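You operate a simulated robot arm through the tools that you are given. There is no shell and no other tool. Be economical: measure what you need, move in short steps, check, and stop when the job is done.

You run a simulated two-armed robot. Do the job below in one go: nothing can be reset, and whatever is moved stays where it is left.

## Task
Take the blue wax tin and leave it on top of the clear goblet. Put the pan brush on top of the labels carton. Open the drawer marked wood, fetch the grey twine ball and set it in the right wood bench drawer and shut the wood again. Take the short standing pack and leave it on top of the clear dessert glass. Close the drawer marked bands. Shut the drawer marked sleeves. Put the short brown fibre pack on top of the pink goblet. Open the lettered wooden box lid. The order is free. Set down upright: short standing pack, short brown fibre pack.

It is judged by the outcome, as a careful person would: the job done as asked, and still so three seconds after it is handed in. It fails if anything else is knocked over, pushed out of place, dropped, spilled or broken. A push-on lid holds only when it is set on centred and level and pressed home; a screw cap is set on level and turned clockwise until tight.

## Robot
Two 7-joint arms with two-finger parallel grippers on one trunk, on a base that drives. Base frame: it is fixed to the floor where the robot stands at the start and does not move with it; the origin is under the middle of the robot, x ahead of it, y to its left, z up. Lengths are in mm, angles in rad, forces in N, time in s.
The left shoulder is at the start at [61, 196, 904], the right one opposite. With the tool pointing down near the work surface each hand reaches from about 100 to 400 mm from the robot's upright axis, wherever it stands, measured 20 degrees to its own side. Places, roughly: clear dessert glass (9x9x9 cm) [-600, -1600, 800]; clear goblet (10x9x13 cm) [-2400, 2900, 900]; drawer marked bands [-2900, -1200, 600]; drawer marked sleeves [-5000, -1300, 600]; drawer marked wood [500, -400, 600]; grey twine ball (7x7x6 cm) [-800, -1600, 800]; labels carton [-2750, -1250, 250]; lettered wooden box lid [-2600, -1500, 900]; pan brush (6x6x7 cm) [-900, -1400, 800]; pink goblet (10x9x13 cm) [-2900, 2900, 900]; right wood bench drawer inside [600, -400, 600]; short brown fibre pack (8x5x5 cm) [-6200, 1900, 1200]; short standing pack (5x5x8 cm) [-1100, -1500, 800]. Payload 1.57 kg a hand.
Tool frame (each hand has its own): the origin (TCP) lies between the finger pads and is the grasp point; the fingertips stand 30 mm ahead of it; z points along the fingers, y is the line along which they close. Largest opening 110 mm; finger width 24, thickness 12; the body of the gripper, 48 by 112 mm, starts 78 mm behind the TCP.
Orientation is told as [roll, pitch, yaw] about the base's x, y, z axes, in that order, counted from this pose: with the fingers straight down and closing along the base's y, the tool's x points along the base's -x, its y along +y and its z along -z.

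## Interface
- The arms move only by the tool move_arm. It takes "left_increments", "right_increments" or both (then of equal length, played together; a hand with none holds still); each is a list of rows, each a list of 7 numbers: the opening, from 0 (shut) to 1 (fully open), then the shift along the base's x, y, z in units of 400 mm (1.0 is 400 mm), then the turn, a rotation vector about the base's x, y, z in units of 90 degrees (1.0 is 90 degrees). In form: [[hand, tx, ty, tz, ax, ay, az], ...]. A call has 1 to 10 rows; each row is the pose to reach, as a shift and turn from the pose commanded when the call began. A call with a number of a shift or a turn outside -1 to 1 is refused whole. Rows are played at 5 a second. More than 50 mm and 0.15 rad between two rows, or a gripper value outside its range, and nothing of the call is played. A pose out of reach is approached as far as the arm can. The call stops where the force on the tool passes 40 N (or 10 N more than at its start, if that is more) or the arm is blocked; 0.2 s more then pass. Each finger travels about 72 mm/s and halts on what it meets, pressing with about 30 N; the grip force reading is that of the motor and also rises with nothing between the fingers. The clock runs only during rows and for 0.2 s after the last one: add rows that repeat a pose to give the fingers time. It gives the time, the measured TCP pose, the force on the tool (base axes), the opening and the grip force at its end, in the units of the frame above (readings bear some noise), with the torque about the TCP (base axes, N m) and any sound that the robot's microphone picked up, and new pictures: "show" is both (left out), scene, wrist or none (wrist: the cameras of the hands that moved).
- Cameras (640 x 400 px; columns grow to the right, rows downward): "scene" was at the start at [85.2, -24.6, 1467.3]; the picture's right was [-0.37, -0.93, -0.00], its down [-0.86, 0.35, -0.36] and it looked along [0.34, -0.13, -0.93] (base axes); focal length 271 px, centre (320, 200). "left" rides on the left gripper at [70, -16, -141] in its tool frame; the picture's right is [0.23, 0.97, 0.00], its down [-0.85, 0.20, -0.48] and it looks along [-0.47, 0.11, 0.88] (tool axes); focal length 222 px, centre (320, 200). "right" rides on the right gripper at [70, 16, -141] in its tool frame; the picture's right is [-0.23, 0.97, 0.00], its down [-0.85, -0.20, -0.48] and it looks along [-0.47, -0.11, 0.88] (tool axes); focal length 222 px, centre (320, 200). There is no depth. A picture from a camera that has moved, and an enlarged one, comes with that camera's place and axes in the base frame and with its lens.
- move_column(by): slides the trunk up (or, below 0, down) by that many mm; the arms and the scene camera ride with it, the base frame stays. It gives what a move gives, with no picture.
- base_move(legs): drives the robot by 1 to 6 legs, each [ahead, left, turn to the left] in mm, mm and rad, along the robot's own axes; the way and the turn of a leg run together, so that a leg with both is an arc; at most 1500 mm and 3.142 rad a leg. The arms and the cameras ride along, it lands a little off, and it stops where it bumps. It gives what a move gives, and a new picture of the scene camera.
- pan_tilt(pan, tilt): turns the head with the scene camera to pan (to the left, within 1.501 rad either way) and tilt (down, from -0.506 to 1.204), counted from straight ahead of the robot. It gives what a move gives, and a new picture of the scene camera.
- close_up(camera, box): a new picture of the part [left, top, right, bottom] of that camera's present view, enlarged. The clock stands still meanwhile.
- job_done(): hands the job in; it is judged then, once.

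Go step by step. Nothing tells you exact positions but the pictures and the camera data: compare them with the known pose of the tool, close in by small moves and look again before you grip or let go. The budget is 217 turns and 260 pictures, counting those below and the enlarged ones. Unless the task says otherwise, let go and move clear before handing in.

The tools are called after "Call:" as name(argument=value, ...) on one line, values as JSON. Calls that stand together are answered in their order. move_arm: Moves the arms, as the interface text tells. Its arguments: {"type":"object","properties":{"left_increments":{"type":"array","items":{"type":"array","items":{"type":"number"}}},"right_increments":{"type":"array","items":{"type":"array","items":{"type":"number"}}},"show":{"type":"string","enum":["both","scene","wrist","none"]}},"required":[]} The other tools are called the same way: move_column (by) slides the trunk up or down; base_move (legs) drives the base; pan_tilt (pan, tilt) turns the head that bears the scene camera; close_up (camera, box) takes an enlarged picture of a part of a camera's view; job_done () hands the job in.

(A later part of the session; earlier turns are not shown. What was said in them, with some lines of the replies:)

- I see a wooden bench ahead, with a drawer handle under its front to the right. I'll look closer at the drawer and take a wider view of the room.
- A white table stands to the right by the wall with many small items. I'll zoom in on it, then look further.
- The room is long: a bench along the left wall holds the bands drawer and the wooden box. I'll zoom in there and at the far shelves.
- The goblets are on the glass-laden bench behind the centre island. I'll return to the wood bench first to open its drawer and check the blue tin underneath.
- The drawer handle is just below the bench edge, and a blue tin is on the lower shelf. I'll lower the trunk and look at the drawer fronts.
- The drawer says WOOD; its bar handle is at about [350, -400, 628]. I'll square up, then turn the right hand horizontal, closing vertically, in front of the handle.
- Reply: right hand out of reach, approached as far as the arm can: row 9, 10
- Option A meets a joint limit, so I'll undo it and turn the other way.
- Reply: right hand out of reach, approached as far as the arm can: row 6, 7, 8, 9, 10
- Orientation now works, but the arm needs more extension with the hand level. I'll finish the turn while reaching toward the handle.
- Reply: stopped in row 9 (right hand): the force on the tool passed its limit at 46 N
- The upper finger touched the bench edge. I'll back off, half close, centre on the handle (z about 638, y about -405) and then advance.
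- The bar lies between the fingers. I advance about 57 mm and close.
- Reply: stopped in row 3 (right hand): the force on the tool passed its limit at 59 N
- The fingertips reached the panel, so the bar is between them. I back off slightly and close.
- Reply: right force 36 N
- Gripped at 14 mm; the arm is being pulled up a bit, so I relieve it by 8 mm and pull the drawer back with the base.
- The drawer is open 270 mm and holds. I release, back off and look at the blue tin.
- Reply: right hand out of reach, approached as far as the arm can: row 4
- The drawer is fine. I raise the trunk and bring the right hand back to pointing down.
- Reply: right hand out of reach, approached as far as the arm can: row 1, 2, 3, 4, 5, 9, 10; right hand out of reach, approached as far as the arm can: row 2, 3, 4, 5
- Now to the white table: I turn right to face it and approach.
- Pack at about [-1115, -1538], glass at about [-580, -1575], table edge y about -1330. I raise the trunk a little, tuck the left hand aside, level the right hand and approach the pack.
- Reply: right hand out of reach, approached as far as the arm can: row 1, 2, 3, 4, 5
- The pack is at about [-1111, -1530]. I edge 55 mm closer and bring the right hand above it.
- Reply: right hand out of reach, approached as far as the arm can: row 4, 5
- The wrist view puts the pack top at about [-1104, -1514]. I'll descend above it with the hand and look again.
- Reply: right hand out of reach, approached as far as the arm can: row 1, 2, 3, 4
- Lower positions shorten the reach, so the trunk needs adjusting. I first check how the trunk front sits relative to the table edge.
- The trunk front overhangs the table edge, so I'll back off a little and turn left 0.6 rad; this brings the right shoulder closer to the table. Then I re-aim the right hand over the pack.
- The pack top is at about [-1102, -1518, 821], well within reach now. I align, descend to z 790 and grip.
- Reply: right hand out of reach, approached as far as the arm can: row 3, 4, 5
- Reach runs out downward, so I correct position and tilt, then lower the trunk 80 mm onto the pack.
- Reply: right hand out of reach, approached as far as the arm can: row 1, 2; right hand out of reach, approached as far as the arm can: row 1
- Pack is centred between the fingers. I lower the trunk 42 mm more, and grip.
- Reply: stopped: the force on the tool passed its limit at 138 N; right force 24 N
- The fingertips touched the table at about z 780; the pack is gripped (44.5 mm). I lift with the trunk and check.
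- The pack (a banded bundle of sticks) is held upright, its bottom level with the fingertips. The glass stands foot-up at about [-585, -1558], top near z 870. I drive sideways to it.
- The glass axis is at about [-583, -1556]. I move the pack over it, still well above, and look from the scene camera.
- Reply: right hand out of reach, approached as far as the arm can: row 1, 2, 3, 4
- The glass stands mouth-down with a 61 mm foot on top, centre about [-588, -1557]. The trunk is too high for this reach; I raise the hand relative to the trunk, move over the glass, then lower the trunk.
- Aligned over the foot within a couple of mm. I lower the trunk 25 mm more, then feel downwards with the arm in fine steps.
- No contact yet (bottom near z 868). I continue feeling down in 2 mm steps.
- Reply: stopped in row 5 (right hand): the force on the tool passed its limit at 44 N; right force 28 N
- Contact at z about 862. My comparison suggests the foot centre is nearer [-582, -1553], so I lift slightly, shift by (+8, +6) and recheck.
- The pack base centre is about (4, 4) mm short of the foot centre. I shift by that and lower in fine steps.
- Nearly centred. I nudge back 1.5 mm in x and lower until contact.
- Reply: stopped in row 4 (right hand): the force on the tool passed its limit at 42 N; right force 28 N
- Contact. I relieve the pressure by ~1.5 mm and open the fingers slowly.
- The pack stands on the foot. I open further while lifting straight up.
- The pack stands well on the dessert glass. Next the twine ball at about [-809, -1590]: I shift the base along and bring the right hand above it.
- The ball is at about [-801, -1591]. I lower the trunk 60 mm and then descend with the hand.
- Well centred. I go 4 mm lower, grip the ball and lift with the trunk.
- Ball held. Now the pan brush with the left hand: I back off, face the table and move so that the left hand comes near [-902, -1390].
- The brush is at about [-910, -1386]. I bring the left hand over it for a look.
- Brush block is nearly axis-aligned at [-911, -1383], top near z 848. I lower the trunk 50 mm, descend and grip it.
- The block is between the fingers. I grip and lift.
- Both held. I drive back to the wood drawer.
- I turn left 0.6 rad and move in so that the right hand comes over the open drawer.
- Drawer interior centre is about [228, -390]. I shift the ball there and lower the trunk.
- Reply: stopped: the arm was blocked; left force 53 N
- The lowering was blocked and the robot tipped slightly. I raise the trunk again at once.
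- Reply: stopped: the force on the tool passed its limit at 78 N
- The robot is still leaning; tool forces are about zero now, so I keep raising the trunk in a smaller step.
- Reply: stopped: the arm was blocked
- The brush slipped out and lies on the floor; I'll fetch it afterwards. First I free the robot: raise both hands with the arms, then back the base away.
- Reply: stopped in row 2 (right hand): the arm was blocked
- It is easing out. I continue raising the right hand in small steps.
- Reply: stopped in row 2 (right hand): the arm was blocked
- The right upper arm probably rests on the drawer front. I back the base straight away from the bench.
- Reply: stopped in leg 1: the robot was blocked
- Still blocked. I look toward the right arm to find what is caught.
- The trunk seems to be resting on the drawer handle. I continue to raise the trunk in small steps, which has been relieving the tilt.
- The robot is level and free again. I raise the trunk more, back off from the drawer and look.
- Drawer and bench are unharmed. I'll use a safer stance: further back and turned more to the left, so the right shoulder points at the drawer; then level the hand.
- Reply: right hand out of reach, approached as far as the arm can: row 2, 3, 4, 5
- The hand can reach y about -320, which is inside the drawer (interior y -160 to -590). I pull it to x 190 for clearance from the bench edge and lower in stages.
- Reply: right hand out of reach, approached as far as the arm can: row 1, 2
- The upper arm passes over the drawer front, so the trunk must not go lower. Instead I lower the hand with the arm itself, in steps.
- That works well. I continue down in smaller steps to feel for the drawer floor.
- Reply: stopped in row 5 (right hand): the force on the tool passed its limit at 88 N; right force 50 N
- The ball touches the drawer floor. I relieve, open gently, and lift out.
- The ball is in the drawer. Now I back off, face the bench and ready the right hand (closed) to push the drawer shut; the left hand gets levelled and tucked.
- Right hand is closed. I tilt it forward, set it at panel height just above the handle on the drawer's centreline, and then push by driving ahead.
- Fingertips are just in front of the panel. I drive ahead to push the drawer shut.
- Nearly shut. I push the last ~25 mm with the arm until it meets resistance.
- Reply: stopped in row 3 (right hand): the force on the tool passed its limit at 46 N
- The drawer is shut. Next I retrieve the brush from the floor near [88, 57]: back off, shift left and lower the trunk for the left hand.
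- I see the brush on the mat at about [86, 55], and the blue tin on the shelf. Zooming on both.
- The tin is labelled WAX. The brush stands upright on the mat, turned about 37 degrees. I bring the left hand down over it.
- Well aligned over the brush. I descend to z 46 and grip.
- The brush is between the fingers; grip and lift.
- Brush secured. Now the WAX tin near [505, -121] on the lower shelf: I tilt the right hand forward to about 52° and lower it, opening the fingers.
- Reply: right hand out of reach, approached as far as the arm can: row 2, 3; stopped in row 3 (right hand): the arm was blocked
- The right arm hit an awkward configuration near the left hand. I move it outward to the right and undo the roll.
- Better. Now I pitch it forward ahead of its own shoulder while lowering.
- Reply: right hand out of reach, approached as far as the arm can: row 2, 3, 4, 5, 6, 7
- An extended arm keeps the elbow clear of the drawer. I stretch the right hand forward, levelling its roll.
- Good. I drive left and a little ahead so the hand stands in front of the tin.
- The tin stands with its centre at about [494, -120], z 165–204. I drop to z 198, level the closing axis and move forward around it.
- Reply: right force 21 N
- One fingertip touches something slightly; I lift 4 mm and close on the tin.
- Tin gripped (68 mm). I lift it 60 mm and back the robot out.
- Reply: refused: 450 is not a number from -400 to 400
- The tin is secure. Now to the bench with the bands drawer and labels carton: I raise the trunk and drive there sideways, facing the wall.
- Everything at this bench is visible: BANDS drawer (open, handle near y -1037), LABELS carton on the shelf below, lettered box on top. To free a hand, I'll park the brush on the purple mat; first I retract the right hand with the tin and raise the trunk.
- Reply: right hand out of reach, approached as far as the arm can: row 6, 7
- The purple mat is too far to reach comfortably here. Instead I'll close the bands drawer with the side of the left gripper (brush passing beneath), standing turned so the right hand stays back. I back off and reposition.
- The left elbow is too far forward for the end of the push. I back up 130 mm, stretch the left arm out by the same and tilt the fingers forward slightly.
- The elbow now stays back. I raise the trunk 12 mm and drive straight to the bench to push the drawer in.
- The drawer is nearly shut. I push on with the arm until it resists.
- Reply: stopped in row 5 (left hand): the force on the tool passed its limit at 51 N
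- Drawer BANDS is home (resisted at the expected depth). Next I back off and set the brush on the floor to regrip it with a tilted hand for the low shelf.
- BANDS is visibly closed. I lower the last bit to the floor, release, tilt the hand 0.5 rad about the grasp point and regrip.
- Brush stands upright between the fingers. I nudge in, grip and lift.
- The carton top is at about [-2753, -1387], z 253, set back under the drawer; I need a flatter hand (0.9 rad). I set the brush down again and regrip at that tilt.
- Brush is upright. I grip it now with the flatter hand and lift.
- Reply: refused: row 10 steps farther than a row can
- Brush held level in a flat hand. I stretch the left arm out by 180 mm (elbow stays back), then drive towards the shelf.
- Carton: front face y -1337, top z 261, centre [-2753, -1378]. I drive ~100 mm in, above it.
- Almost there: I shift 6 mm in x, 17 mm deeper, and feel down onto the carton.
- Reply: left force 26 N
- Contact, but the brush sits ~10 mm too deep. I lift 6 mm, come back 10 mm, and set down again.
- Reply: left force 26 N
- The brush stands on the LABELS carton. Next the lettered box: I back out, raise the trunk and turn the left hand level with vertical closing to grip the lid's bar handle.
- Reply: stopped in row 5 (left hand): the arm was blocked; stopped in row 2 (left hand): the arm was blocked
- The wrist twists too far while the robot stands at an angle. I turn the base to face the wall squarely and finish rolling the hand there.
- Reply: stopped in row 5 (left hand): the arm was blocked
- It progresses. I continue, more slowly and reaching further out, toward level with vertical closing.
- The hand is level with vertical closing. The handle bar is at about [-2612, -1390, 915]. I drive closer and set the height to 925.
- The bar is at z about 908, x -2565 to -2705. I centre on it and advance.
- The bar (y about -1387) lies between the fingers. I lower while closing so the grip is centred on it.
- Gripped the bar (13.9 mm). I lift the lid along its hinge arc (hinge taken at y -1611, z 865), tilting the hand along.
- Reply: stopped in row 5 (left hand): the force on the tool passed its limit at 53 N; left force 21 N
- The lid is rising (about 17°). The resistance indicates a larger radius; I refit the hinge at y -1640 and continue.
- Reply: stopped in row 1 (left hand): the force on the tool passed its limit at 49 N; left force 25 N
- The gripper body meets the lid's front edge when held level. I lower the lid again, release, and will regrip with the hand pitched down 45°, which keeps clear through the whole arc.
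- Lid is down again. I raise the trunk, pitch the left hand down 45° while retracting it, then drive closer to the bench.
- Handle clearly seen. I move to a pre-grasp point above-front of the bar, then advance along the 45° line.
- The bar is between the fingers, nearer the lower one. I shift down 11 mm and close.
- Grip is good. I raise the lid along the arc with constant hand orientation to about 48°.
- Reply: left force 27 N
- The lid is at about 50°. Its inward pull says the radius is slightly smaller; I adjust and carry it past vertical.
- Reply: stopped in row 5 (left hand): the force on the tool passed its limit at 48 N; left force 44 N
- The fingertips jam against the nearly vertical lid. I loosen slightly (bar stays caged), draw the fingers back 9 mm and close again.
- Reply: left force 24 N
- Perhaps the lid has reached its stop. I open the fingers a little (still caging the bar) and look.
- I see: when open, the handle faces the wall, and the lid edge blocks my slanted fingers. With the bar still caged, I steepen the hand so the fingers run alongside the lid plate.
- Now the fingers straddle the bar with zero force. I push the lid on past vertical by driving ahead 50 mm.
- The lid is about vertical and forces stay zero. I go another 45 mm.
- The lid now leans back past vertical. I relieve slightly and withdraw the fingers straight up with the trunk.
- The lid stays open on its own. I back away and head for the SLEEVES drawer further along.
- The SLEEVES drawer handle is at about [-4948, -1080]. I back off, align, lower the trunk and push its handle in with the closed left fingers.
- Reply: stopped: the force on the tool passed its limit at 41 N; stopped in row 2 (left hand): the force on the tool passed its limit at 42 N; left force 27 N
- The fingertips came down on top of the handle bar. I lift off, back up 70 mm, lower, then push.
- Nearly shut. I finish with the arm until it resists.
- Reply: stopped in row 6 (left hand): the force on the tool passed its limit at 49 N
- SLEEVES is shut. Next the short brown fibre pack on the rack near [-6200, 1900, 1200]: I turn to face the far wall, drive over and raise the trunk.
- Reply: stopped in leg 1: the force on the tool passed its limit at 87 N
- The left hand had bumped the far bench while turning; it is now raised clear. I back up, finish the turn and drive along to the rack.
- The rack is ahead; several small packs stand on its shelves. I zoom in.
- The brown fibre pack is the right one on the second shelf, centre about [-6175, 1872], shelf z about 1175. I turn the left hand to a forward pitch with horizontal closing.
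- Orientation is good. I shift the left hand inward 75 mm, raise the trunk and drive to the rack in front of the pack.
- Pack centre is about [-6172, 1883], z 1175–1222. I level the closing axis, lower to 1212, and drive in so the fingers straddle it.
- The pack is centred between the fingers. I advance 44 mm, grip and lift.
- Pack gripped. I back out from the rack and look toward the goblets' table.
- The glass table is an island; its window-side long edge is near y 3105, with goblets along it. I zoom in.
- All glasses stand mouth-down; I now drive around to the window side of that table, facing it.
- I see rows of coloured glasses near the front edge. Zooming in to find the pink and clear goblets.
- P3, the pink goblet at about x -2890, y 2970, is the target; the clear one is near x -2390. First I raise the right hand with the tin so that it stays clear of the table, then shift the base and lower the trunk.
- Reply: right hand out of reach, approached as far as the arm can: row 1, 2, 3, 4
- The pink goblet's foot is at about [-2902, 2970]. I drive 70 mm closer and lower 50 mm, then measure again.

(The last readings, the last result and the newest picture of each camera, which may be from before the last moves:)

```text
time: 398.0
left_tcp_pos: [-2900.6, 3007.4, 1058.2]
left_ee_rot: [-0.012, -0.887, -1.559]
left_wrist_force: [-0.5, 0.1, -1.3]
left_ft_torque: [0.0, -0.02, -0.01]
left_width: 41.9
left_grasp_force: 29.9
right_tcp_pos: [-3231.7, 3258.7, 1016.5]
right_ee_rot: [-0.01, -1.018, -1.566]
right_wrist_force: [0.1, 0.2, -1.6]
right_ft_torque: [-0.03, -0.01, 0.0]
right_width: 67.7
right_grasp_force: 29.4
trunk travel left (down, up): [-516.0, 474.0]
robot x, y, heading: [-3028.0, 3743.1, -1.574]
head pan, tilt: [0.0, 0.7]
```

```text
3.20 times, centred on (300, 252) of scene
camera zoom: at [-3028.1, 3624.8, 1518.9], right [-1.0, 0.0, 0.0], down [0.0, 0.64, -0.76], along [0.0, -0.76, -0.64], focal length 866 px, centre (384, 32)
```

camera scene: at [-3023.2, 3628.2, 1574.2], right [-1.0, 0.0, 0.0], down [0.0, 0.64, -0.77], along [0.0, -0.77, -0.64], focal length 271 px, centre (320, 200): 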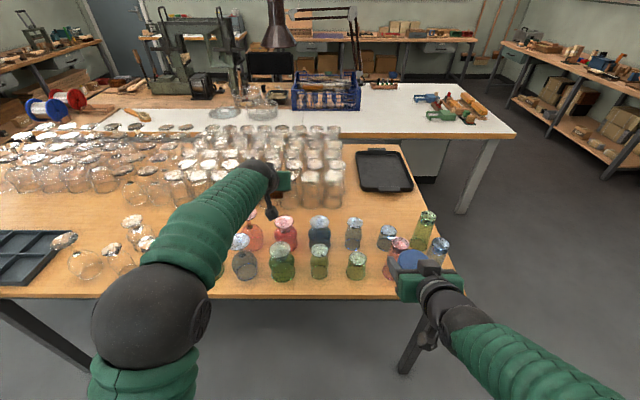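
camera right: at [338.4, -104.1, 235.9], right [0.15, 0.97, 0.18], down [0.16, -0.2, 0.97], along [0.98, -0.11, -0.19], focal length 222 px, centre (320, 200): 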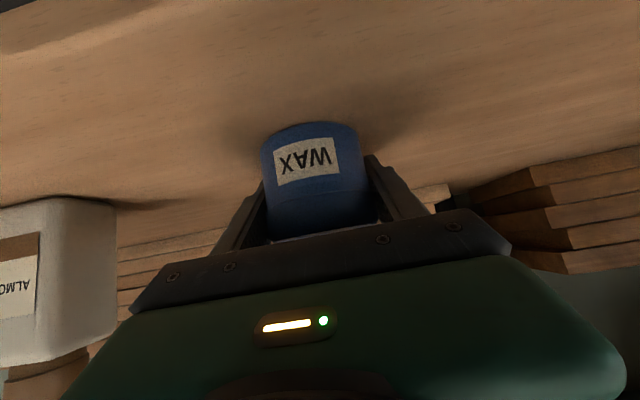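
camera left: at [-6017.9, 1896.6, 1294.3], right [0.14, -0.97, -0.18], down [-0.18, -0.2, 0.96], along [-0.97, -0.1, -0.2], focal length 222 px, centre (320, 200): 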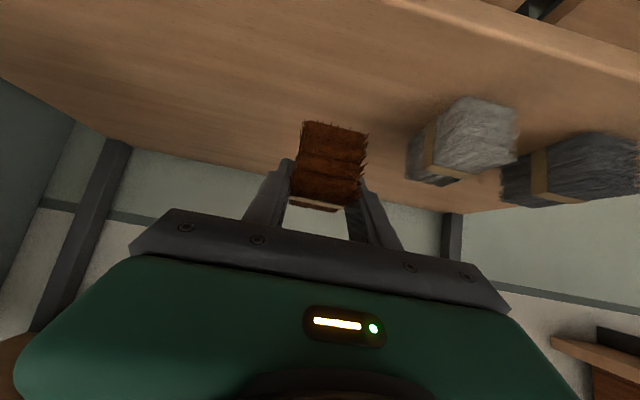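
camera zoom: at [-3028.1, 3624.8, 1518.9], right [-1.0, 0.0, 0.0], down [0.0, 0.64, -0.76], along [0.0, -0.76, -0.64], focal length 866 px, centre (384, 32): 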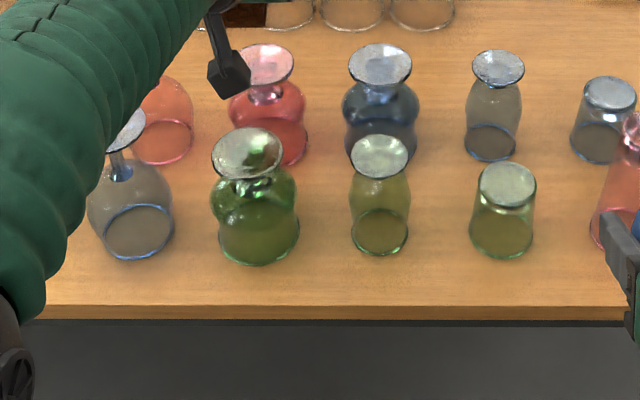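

P3 is a squat goblet with a ~60 mm foot at about [-2903, 2967], z ≈ 915. I drive 40 mm further and lower to just above it.

Call:
base_move(legs=[[38, 0, 0]])

Call:
move_column(by=-70)

Call:
close_up(camera="left", box=[160, 0, 480, 200])

```text
time: 398.8
left_tcp_pos: [-2901.4, 2972.8, 1058.8]
left_ee_rot: [-0.01, -0.889, -1.561]
left_wrist_force: [-0.1, 0.1, -0.5]
left_ft_torque: [0.01, 0.0, -0.01]
left_width: 41.6
left_grasp_force: 30.1
right_tcp_pos: [-3232.5, 3222.8, 1016.1]
right_ee_rot: [-0.007, -1.017, -1.567]
right_wrist_force: [0.1, -1.1, -1.5]
right_ft_torque: [-0.01, 0.01, 0.02]
right_width: 67.9
right_grasp_force: 30.2
trunk travel left (down, up): [-516.0, 474.0]
robot x, y, heading: [-3026.7, 3707.9, -1.569]
head pan, tilt: [0.0, 0.7]
camera scene: at [-3029.5, 3590.9, 1519.2], right [-1.0, 0.0, 0.0], down [0.0, 0.64, -0.77], along [0.0, -0.77, -0.64], focal length 271 px, centre (320, 200)
```

scene: 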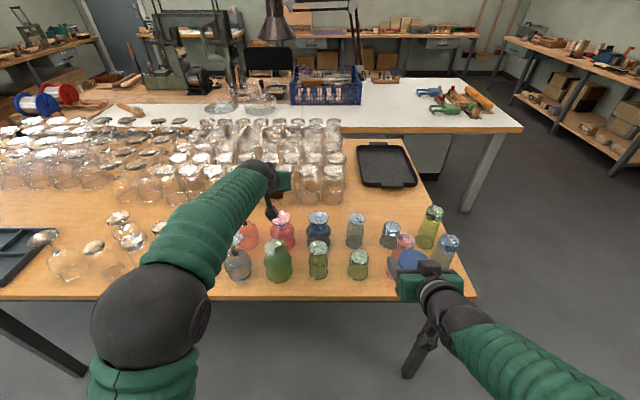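

```text
time: 399.9
left_tcp_pos: [-2900.4, 2971.2, 988.1]
left_ee_rot: [-0.01, -0.886, -1.56]
left_wrist_force: [0.1, 0.5, -1.7]
left_ft_torque: [0.02, -0.01, -0.01]
left_width: 41.9
left_grasp_force: 30.1
right_tcp_pos: [-3232.0, 3221.3, 945.6]
right_ee_rot: [-0.009, -1.015, -1.565]
right_wrist_force: [0.1, -0.4, -1.6]
right_ft_torque: [-0.03, -0.03, -0.02]
right_width: 68.0
right_grasp_force: 29.4
trunk travel left (down, up): [-446.0, 544.0]
robot x, y, heading: [-3029.8, 3703.5, -1.57]
head pan, tilt: [0.0, 0.7]
```

```text
2.00 times, centred on (320, 100) of left
camera zoom: at [-2917.6, 3124.5, 1022.4], right [0.97, 0.15, -0.18], down [0.21, -0.17, 0.96], along [0.11, -0.97, -0.19], focal length 444 px, centre (320, 400)
```

zoom: 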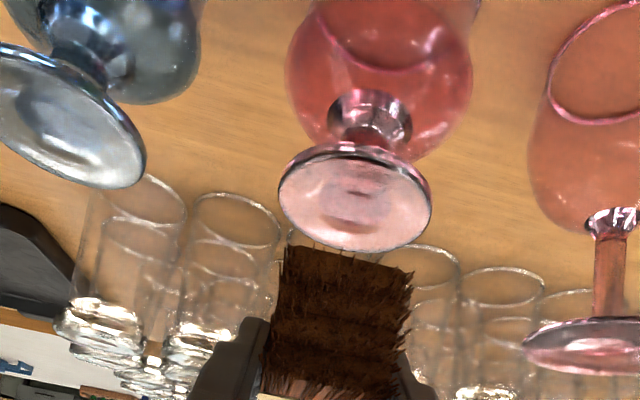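

The pack is already centred over the foot (foot about [-2901, 2960], z ≈ 903). I lower 35 mm with the trunk, then feel down.

Call:
move_column(by=-32)

Call:
move_arm(left_increments=[[0.35, 0.003, 0, -0.008, 0, 0, 0], [0.35, 0.003, 0, -0.016, 0, 0, 0], [0.35, 0.003, 0, -0.024, 0, 0, 0], [0.35, 0.003, 0, -0.031, 0, 0, 0], [0.35, 0.003, 0, -0.038, 0, 0, 0], [0.35, 0.003, 0, -0.045, 0, 0, 0]], show="none")

Call:
close_up(camera="left", box=[160, 0, 480, 200])

```text
time: 400.7
left_tcp_pos: [-2900.8, 2970.9, 955.4]
left_ee_rot: [-0.009, -0.887, -1.56]
left_wrist_force: [-0.7, -1.0, -0.9]
left_ft_torque: [0.0, 0.02, -0.01]
left_width: 41.8
left_grasp_force: 30.1
right_tcp_pos: [-3230.7, 3219.6, 914.8]
right_ee_rot: [-0.008, -1.016, -1.565]
right_wrist_force: [0.1, -0.7, -1.7]
right_ft_torque: [-0.04, -0.01, -0.02]
right_width: 68.0
right_grasp_force: 29.5
trunk travel left (down, up): [-414.0, 576.0]
robot x, y, heading: [-3031.2, 3707.0, -1.568]
head pan, tilt: [0.0, 0.7]
```

```text
time: 402.1
left_tcp_pos: [-2901.0, 2970.9, 945.0]
left_ee_rot: [-0.009, -0.897, -1.562]
left_wrist_force: [1.5, -2.5, 18.7]
left_ft_torque: [0.1, -0.32, -0.02]
left_width: 41.7
left_grasp_force: 29.9
right_tcp_pos: [-3231.7, 3222.6, 916.3]
right_ee_rot: [-0.007, -1.018, -1.568]
right_wrist_force: [-0.3, -0.3, -2.4]
right_ft_torque: [-0.02, -0.02, 0.01]
right_width: 67.8
right_grasp_force: 29.8
trunk travel left (down, up): [-414.0, 576.0]
robot x, y, heading: [-3029.3, 3705.5, -1.571]
head pan, tilt: [0.0, 0.7]
```

```text
2.00 times, centred on (320, 100) of left
camera zoom: at [-2917.2, 3126.0, 976.1], right [0.97, 0.14, -0.18], down [0.21, -0.16, 0.97], along [0.11, -0.98, -0.18], focal length 444 px, centre (320, 400)
```

zoom: 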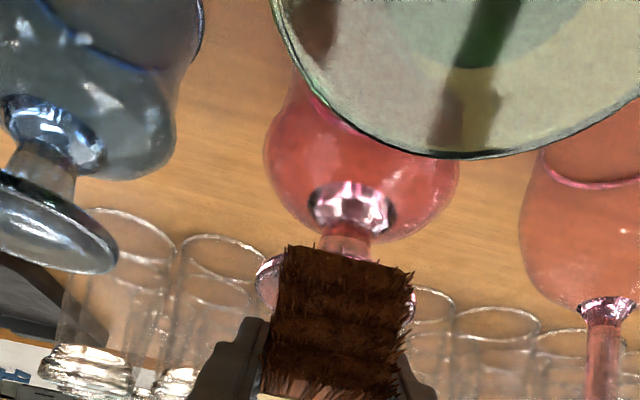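

The pack rests centred on the foot. I open gently and retreat upward along the tool's axis.

Call:
move_arm(left_increments=[[0.42, 0, 0, 0.002, 0, 0, 0], [0.5, 0, 0, 0.003, 0, 0, 0], [0.62, 0, 0, 0.004, 0, 0, 0], [0.65, 0, 0, 0.02, 0, 0, 0], [0.65, 0, 0.02, 0.06, 0, 0, 0], [0.65, 0, 0.06, 0.12, 0, 0, 0], [0.65, 0, 0.12, 0.2, 0, 0, 0]], show="wrist")

```text
time: 403.7
left_tcp_pos: [-2900.7, 3020.8, 1020.1]
left_ee_rot: [-0.01, -0.888, -1.561]
left_wrist_force: [-0.5, -0.2, 0.2]
left_ft_torque: [-0.01, 0.01, 0.0]
left_width: 71.3
left_grasp_force: 0.1
right_tcp_pos: [-3231.8, 3221.5, 914.9]
right_ee_rot: [-0.009, -1.017, -1.565]
right_wrist_force: [0.3, 0.6, -1.8]
right_ft_torque: [-0.02, -0.04, 0.01]
right_width: 68.1
right_grasp_force: 29.9
trunk travel left (down, up): [-414.0, 576.0]
robot x, y, heading: [-3025.7, 3706.9, -1.569]
head pan, tilt: [0.0, 0.7]
camera left: at [-2917.1, 3174.7, 1053.2], right [0.97, 0.15, -0.18], down [0.21, -0.17, 0.96], along [0.11, -0.97, -0.19], focal length 222 px, centre (320, 200)
```

left: 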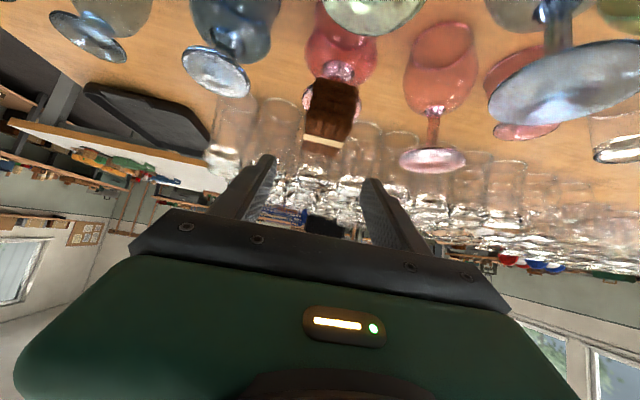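

The fibre pack stands on the pink goblet. Now the wax tin: I back off, raise the trunk and drive to the clear goblets.

Call:
move_column(by=130)

Call:
base_move(legs=[[-220, 0, 0], [0, 820, 0]])

Call:
close_up(camera="scene", box=[300, 150, 560, 312])

```text
time: 405.3
left_tcp_pos: [-2900.8, 3018.6, 1148.7]
left_ee_rot: [-0.007, -0.887, -1.561]
left_wrist_force: [0.1, -0.1, -0.6]
left_ft_torque: [0.0, 0.0, -0.02]
left_width: 71.6
left_grasp_force: 0.2
right_tcp_pos: [-3232.7, 3219.9, 1043.5]
right_ee_rot: [-0.01, -1.014, -1.566]
right_wrist_force: [-0.6, 1.2, -2.0]
right_ft_torque: [-0.04, -0.05, 0.01]
right_width: 67.9
right_grasp_force: 30.2
trunk travel left (down, up): [-544.0, 446.0]
robot x, y, heading: [-3032.4, 3705.1, -1.574]
head pan, tilt: [0.0, 0.7]
```

```text
time: 410.9
left_tcp_pos: [-2096.8, 3224.1, 1147.0]
left_ee_rot: [-0.004, -0.887, -1.588]
left_wrist_force: [-0.1, 0.0, 0.0]
left_ft_torque: [0.01, 0.0, 0.04]
left_width: 71.4
left_grasp_force: 0.0
right_tcp_pos: [-2422.3, 3433.1, 1043.8]
right_ee_rot: [-0.004, -1.014, -1.595]
right_wrist_force: [-0.1, 0.3, -1.6]
right_ft_torque: [-0.01, 0.01, 0.02]
right_width: 67.8
right_grasp_force: 30.2
trunk travel left (down, up): [-544.0, 446.0]
robot x, y, heading: [-2204.7, 3918.3, -1.596]
head pan, tilt: [0.0, 0.7]
camera scene: at [-2211.7, 3795.5, 1546.7], right [-1.0, 0.02, 0.0], down [0.02, 0.65, -0.76], along [-0.02, -0.76, -0.65], focal length 271 px, centre (320, 200)
```

scene: 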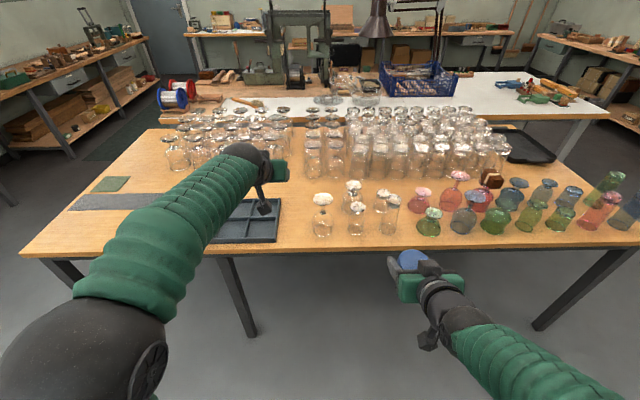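

```text
2.46 times, centred on (430, 231) of scene
camera zoom: at [-2211.7, 3795.5, 1546.7], right [-1.0, 0.02, 0.0], down [0.02, 0.65, -0.76], along [-0.02, -0.76, -0.65], focal length 666 px, centre (49, 124)
```

zoom: 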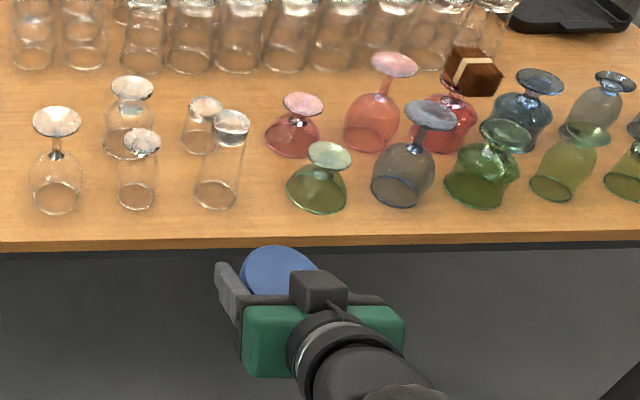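

The clear goblet is the wide-bowled one at about [-2365, 2960]. The tin hand's pitch has drifted to -1.01, so I level it back to -0.89 while extending the right arm.

Call:
base_move(legs=[[0, 60, 0.025]])

Call:
move_arm(right_increments=[[0.5, 0, -0.11, 0, 0.02, 0, 0], [0.5, 0, -0.22, 0, 0.04, 0, 0], [0.5, 0, -0.33, 0, 0.06, 0, 0], [0.5, 0, -0.44, 0, 0.077, 0, 0], [0.5, 0, -0.5, 0, 0.077, 0, 0]], show="none")

```text
time: 411.9
left_tcp_pos: [-2047.9, 3226.9, 1150.1]
left_ee_rot: [0.026, -0.887, -1.594]
left_wrist_force: [-2.2, 0.0, 0.1]
left_ft_torque: [-0.04, -0.2, 0.15]
left_width: 71.6
left_grasp_force: 0.0
right_tcp_pos: [-2372.4, 3427.9, 1038.9]
right_ee_rot: [0.033, -1.014, -1.603]
right_wrist_force: [-0.6, -0.6, -1.8]
right_ft_torque: [-0.04, -0.04, 0.08]
right_width: 68.0
right_grasp_force: 30.1
trunk travel left (down, up): [-544.0, 446.0]
robot x, y, heading: [-2147.9, 3915.1, -1.569]
head pan, tilt: [0.0, 0.7]
camera scene: at [-2180.3, 3794.4, 1546.4], right [-1.0, 0.0, -0.02], down [0.02, 0.65, -0.76], along [0.01, -0.76, -0.65], focal length 271 px, centre (320, 200)
```

scene: 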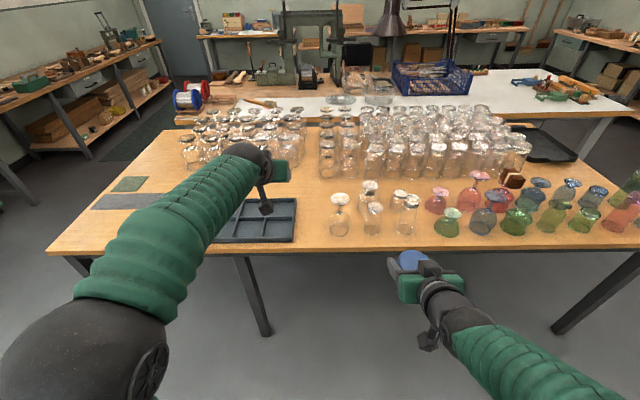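

```text
time: 413.1
left_tcp_pos: [-2013.2, 3227.8, 1146.9]
left_ee_rot: [-0.022, -0.887, -1.559]
left_wrist_force: [0.6, 0.1, -0.2]
left_ft_torque: [-0.01, 0.06, -0.04]
left_width: 71.5
left_grasp_force: 0.0
right_tcp_pos: [-2339.8, 3227.2, 1046.3]
right_ee_rot: [-0.02, -0.894, -1.555]
right_wrist_force: [1.0, 0.0, -1.4]
right_ft_torque: [0.01, 0.04, -0.07]
right_width: 68.0
right_grasp_force: 29.6
trunk travel left (down, up): [-544.0, 446.0]
robot x, y, heading: [-2146.8, 3913.3, -1.566]
head pan, tilt: [0.0, 0.7]
```

Level again. I drive 205 mm ahead and 25 mm right, then look with the right wrist camera.

Call:
base_move(legs=[[205, -25, 0]])

Call:
close_up(camera="right", box=[160, 0, 480, 200])

```text
time: 414.8
left_tcp_pos: [-2047.5, 3023.3, 1148.3]
left_ee_rot: [-0.012, -0.889, -1.565]
left_wrist_force: [0.2, 0.0, 0.6]
left_ft_torque: [0.0, 0.02, -0.01]
left_width: 71.5
left_grasp_force: 0.0
right_tcp_pos: [-2372.9, 3024.5, 1045.4]
right_ee_rot: [-0.009, -0.895, -1.565]
right_wrist_force: [0.3, 0.9, -0.6]
right_ft_torque: [-0.03, 0.01, -0.03]
right_width: 68.0
right_grasp_force: 30.2
trunk travel left (down, up): [-544.0, 446.0]
robot x, y, heading: [-2175.2, 3709.8, -1.578]
head pan, tilt: [0.0, 0.7]
camera scene: at [-2169.9, 3589.3, 1546.7], right [-1.0, 0.0, 0.0], down [0.0, 0.65, -0.76], along [0.0, -0.76, -0.65], focal length 271 px, centre (320, 200)
```

scene: 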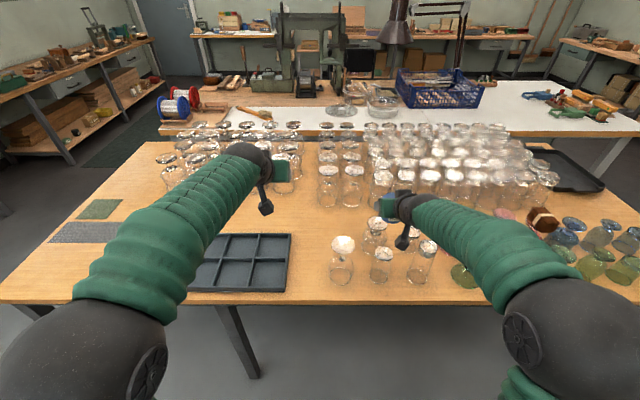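

```text
2.00 times, centred on (320, 100) of right
camera zoom: at [-2356.2, 3178.0, 1078.6], right [0.97, -0.14, 0.17], down [-0.19, -0.16, 0.97], along [-0.11, -0.98, -0.19], focal length 444 px, centre (320, 400)
```

zoom: 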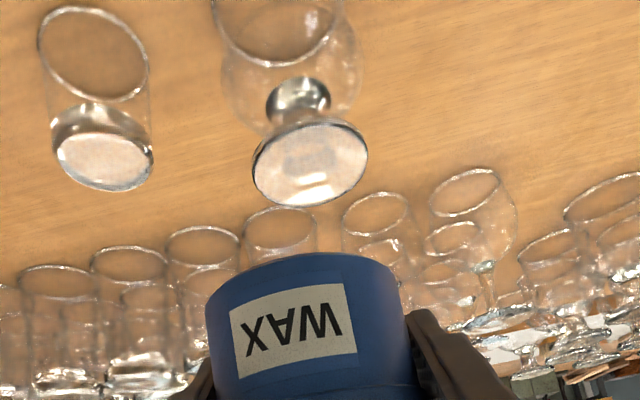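

Goblet foot at about [-2364, 2956], z ≈ 902. I drive the remaining 67 mm, lower 70 mm and check.

Call:
base_move(legs=[[66, 6, 0]])

Call:
move_column(by=-75)

Call:
close_up(camera="right", box=[160, 0, 480, 200])

```text
time: 415.7
left_tcp_pos: [-2048.9, 2961.0, 1151.3]
left_ee_rot: [-0.003, -0.89, -1.573]
left_wrist_force: [0.0, 0.0, 0.0]
left_ft_torque: [0.03, -0.01, 0.02]
left_width: 71.5
left_grasp_force: 0.0
right_tcp_pos: [-2373.5, 2962.0, 1045.6]
right_ee_rot: [-0.001, -0.898, -1.574]
right_wrist_force: [-0.7, -0.3, -1.5]
right_ft_torque: [-0.01, -0.01, 0.03]
right_width: 68.2
right_grasp_force: 29.8
trunk travel left (down, up): [-544.0, 446.0]
robot x, y, heading: [-2168.4, 3642.1, -1.572]
head pan, tilt: [0.0, 0.7]
camera scene: at [-2173.0, 3528.1, 1547.1], right [-1.0, 0.0, 0.0], down [0.0, 0.64, -0.77], along [0.0, -0.77, -0.64], focal length 271 px, centre (320, 200)
```

scene: 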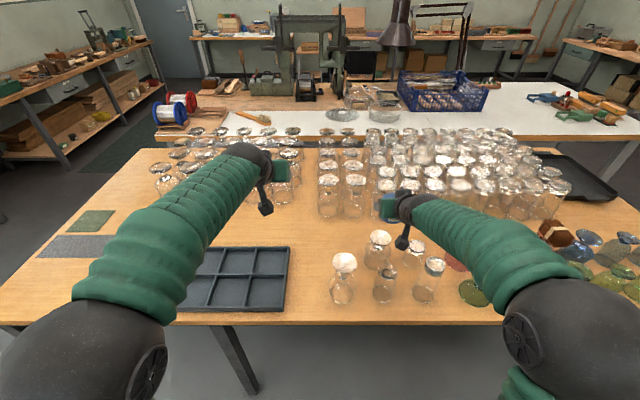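

```text
time: 416.9
left_tcp_pos: [-2045.3, 2960.0, 1074.0]
left_ee_rot: [-0.008, -0.89, -1.569]
left_wrist_force: [0.4, 1.0, -0.3]
left_ft_torque: [-0.02, -0.01, 0.01]
left_width: 71.4
left_grasp_force: 0.0
right_tcp_pos: [-2369.2, 2960.8, 969.3]
right_ee_rot: [-0.004, -0.896, -1.568]
right_wrist_force: [0.5, -0.5, -1.6]
right_ft_torque: [-0.01, 0.03, 0.01]
right_width: 67.9
right_grasp_force: 29.9
trunk travel left (down, up): [-469.0, 521.0]
robot x, y, heading: [-2167.4, 3641.1, -1.57]
head pan, tilt: [0.0, 0.7]
```

```text
2.00 times, centred on (320, 100) of right
camera zoom: at [-2353.3, 3115.1, 1003.7], right [0.97, -0.14, 0.17], down [-0.2, -0.16, 0.97], along [-0.11, -0.98, -0.18], focal length 444 px, centre (320, 400)
```

zoom: 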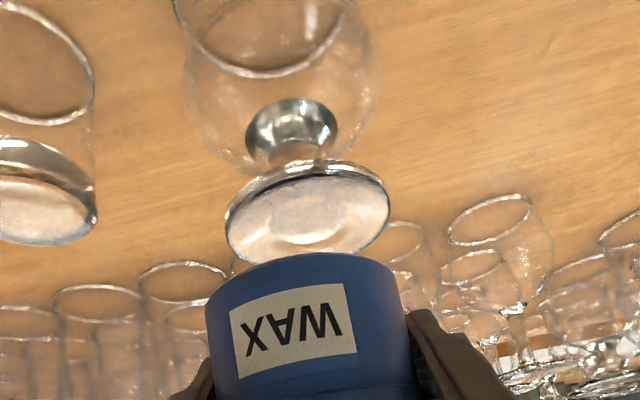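

Aligned within a few mm. I lower 22 mm with the trunk, then feel down.

Call:
move_column(by=-22)

Call:
move_arm(right_increments=[[0.5, 0.006, -0.005, -0.008, 0, 0, 0], [0.5, 0.006, -0.005, -0.016, 0, 0, 0], [0.5, 0.006, -0.005, -0.023, 0, 0, 0], [0.5, 0.006, -0.005, -0.03, 0, 0, 0], [0.5, 0.006, -0.005, -0.036, 0, 0, 0], [0.5, 0.006, -0.005, -0.042, 0, 0, 0]], show="none")

Call:
close_up(camera="right", box=[160, 0, 480, 200])

```text
time: 417.5
left_tcp_pos: [-2046.1, 2960.3, 1052.6]
left_ee_rot: [-0.007, -0.893, -1.568]
left_wrist_force: [0.2, -0.3, -0.1]
left_ft_torque: [0.02, 0.01, -0.02]
left_width: 71.3
left_grasp_force: 0.1
right_tcp_pos: [-2370.1, 2960.8, 948.8]
right_ee_rot: [-0.005, -0.895, -1.569]
right_wrist_force: [0.5, -0.3, -1.0]
right_ft_torque: [-0.03, -0.01, -0.01]
right_width: 68.0
right_grasp_force: 29.6
trunk travel left (down, up): [-447.0, 543.0]
robot x, y, heading: [-2171.3, 3647.4, -1.57]
head pan, tilt: [0.0, 0.7]
```

```text
time: 418.9
left_tcp_pos: [-2044.5, 2960.3, 1054.5]
left_ee_rot: [-0.008, -0.89, -1.568]
left_wrist_force: [-0.1, -0.4, -0.4]
left_ft_torque: [0.02, 0.01, 0.0]
left_width: 71.5
left_grasp_force: 0.0
right_tcp_pos: [-2367.3, 2958.7, 933.4]
right_ee_rot: [-0.004, -0.899, -1.57]
right_wrist_force: [-0.1, -1.3, 6.1]
right_ft_torque: [0.14, -0.14, 0.04]
right_width: 67.8
right_grasp_force: 30.0
trunk travel left (down, up): [-447.0, 543.0]
robot x, y, heading: [-2165.9, 3643.2, -1.57]
head pan, tilt: [0.0, 0.7]
```

```text
2.00 times, centred on (320, 100) of right
camera zoom: at [-2351.2, 3112.8, 966.0], right [0.97, -0.14, 0.17], down [-0.2, -0.16, 0.97], along [-0.11, -0.98, -0.18], focal length 444 px, centre (320, 400)
```

zoom: 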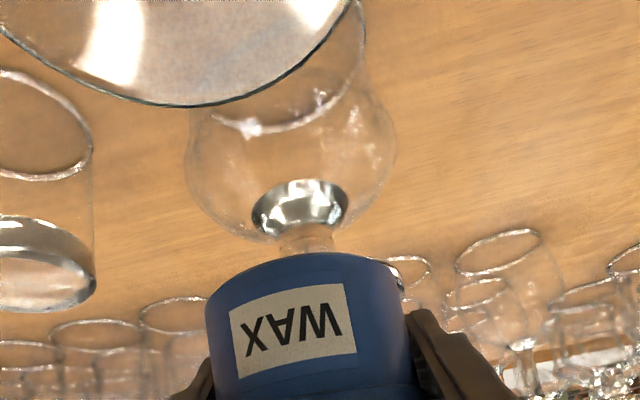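

Touching and centred over the stem. I press 1 mm more, release gently and withdraw upward.

Call:
move_arm(right_increments=[[0.5, 0, 0, -0.003, 0, 0, 0], [0.64, 0, 0, -0.003, 0, 0, 0], [0.68, 0, 0, 0, 0, 0, 0], [0.75, 0, 0, 0.002, 0, 0, 0], [0.78, 0, 0, 0.02, 0, 0, 0], [0.78, 0, 0.015, 0.06, 0, 0, 0], [0.78, 0, 0.05, 0.12, 0, 0, 0], [0.78, 0, 0.12, 0.2, 0, 0, 0], [0.78, 0, 0.2, 0.28, 0, 0, 0]], show="wrist")

```text
time: 420.9
left_tcp_pos: [-2045.4, 2962.0, 1052.2]
left_ee_rot: [-0.008, -0.891, -1.57]
left_wrist_force: [0.2, 0.4, -0.5]
left_ft_torque: [-0.01, 0.03, 0.01]
left_width: 71.4
left_grasp_force: 0.2
right_tcp_pos: [-2368.7, 3041.9, 1046.8]
right_ee_rot: [-0.004, -0.896, -1.568]
right_wrist_force: [-0.3, 0.4, -0.2]
right_ft_torque: [0.0, 0.0, 0.0]
right_width: 86.0
right_grasp_force: 0.0
trunk travel left (down, up): [-447.0, 543.0]
robot x, y, heading: [-2169.9, 3644.2, -1.567]
head pan, tilt: [0.0, 0.7]
camera right: at [-2351.7, 3195.5, 1079.1], right [0.97, -0.14, 0.17], down [-0.2, -0.16, 0.97], along [-0.11, -0.98, -0.18], focal length 222 px, centre (320, 200)
```

right: 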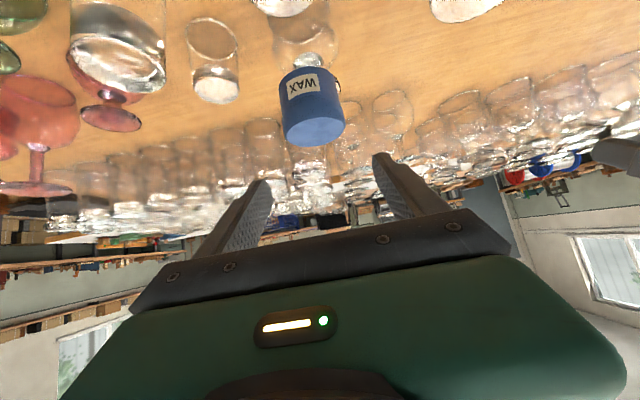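

The tin stands on the clear goblet. I back away and check both goblets from a distance.

Call:
base_move(legs=[[-400, -250, 0]])

Call:
close_up(camera="scene", box=[270, 130, 590, 330])

```text
time: 423.8
left_tcp_pos: [-2287.3, 3361.9, 1052.0]
left_ee_rot: [-0.009, -0.89, -1.562]
left_wrist_force: [0.7, -0.8, 0.3]
left_ft_torque: [-0.02, -0.01, -0.02]
left_width: 71.4
left_grasp_force: 0.0
right_tcp_pos: [-2610.7, 3439.6, 1045.2]
right_ee_rot: [-0.007, -0.893, -1.56]
right_wrist_force: [0.1, 0.1, -0.5]
right_ft_torque: [0.0, -0.01, -0.02]
right_width: 85.6
right_grasp_force: 0.0
trunk travel left (down, up): [-447.0, 543.0]
robot x, y, heading: [-2414.6, 4048.7, -1.567]
head pan, tilt: [0.0, 0.7]
camera scene: at [-2413.3, 3925.8, 1449.7], right [-1.0, -0.01, 0.0], down [-0.01, 0.65, -0.76], along [0.0, -0.76, -0.65], focal length 271 px, centre (320, 200)
```

scene: 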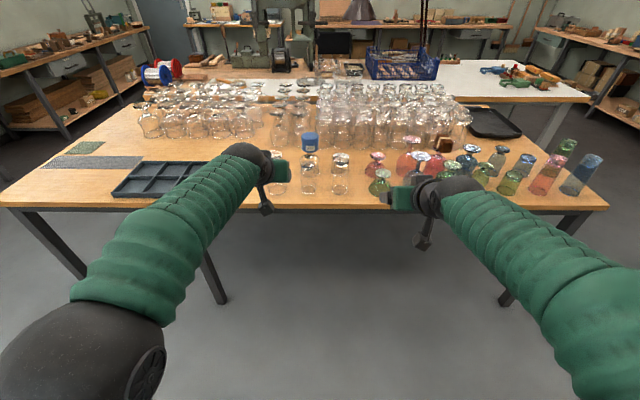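

```text
2.00 times, centred on (430, 230) of scene
camera zoom: at [-2413.3, 3925.8, 1449.7], right [-1.0, -0.01, 0.0], down [-0.01, 0.65, -0.76], along [0.0, -0.76, -0.65], focal length 541 px, centre (100, 140)
```

zoom: 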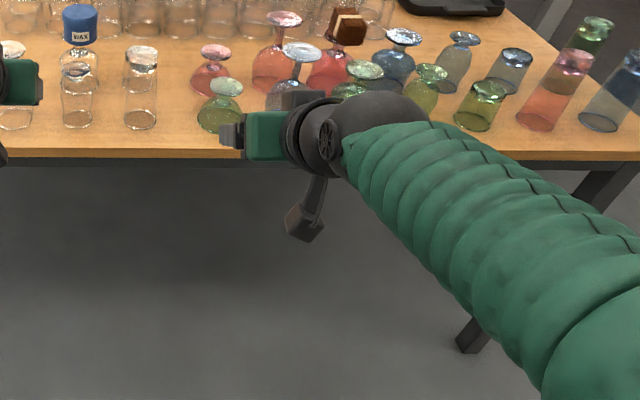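

All items are in place, and both hands are empty and clear, so I'm handing the job in.

Call:
job_done()

```text
The job is handed in.
```

The whole job is done and handed in, though the pan brush was dropped once and two other contacts happened on the way.

- **Tin, packs and brush:** the wax tin is on the clear goblet and the short standing pack is on the clear dessert glass. The fibre pack is on the pink goblet. The pan brush is on the labels carton. Both packs were set down the same way up as they were picked up.
- **Drawers:** the twine ball is in the right wood bench drawer. The wood, bands and sleeves drawers are all shut.
- **Lid:** the lettered box lid is open and stayed open by itself.

- **Brush dropped:** the robot got stuck and tipped against the open wood drawer, and the brush fell to the floor. I picked it up and placed it on the carton as asked. The drawer looked unharmed and closed normally.
- **Bench bumped:** the left hand hit the bench near the far wall at up to 87 N while turning. I saw nothing out of place there, but I did not go back for a closer look.
- **Neighbouring glasses:** I saw none knocked over or moved when I checked the goblet table at the end.
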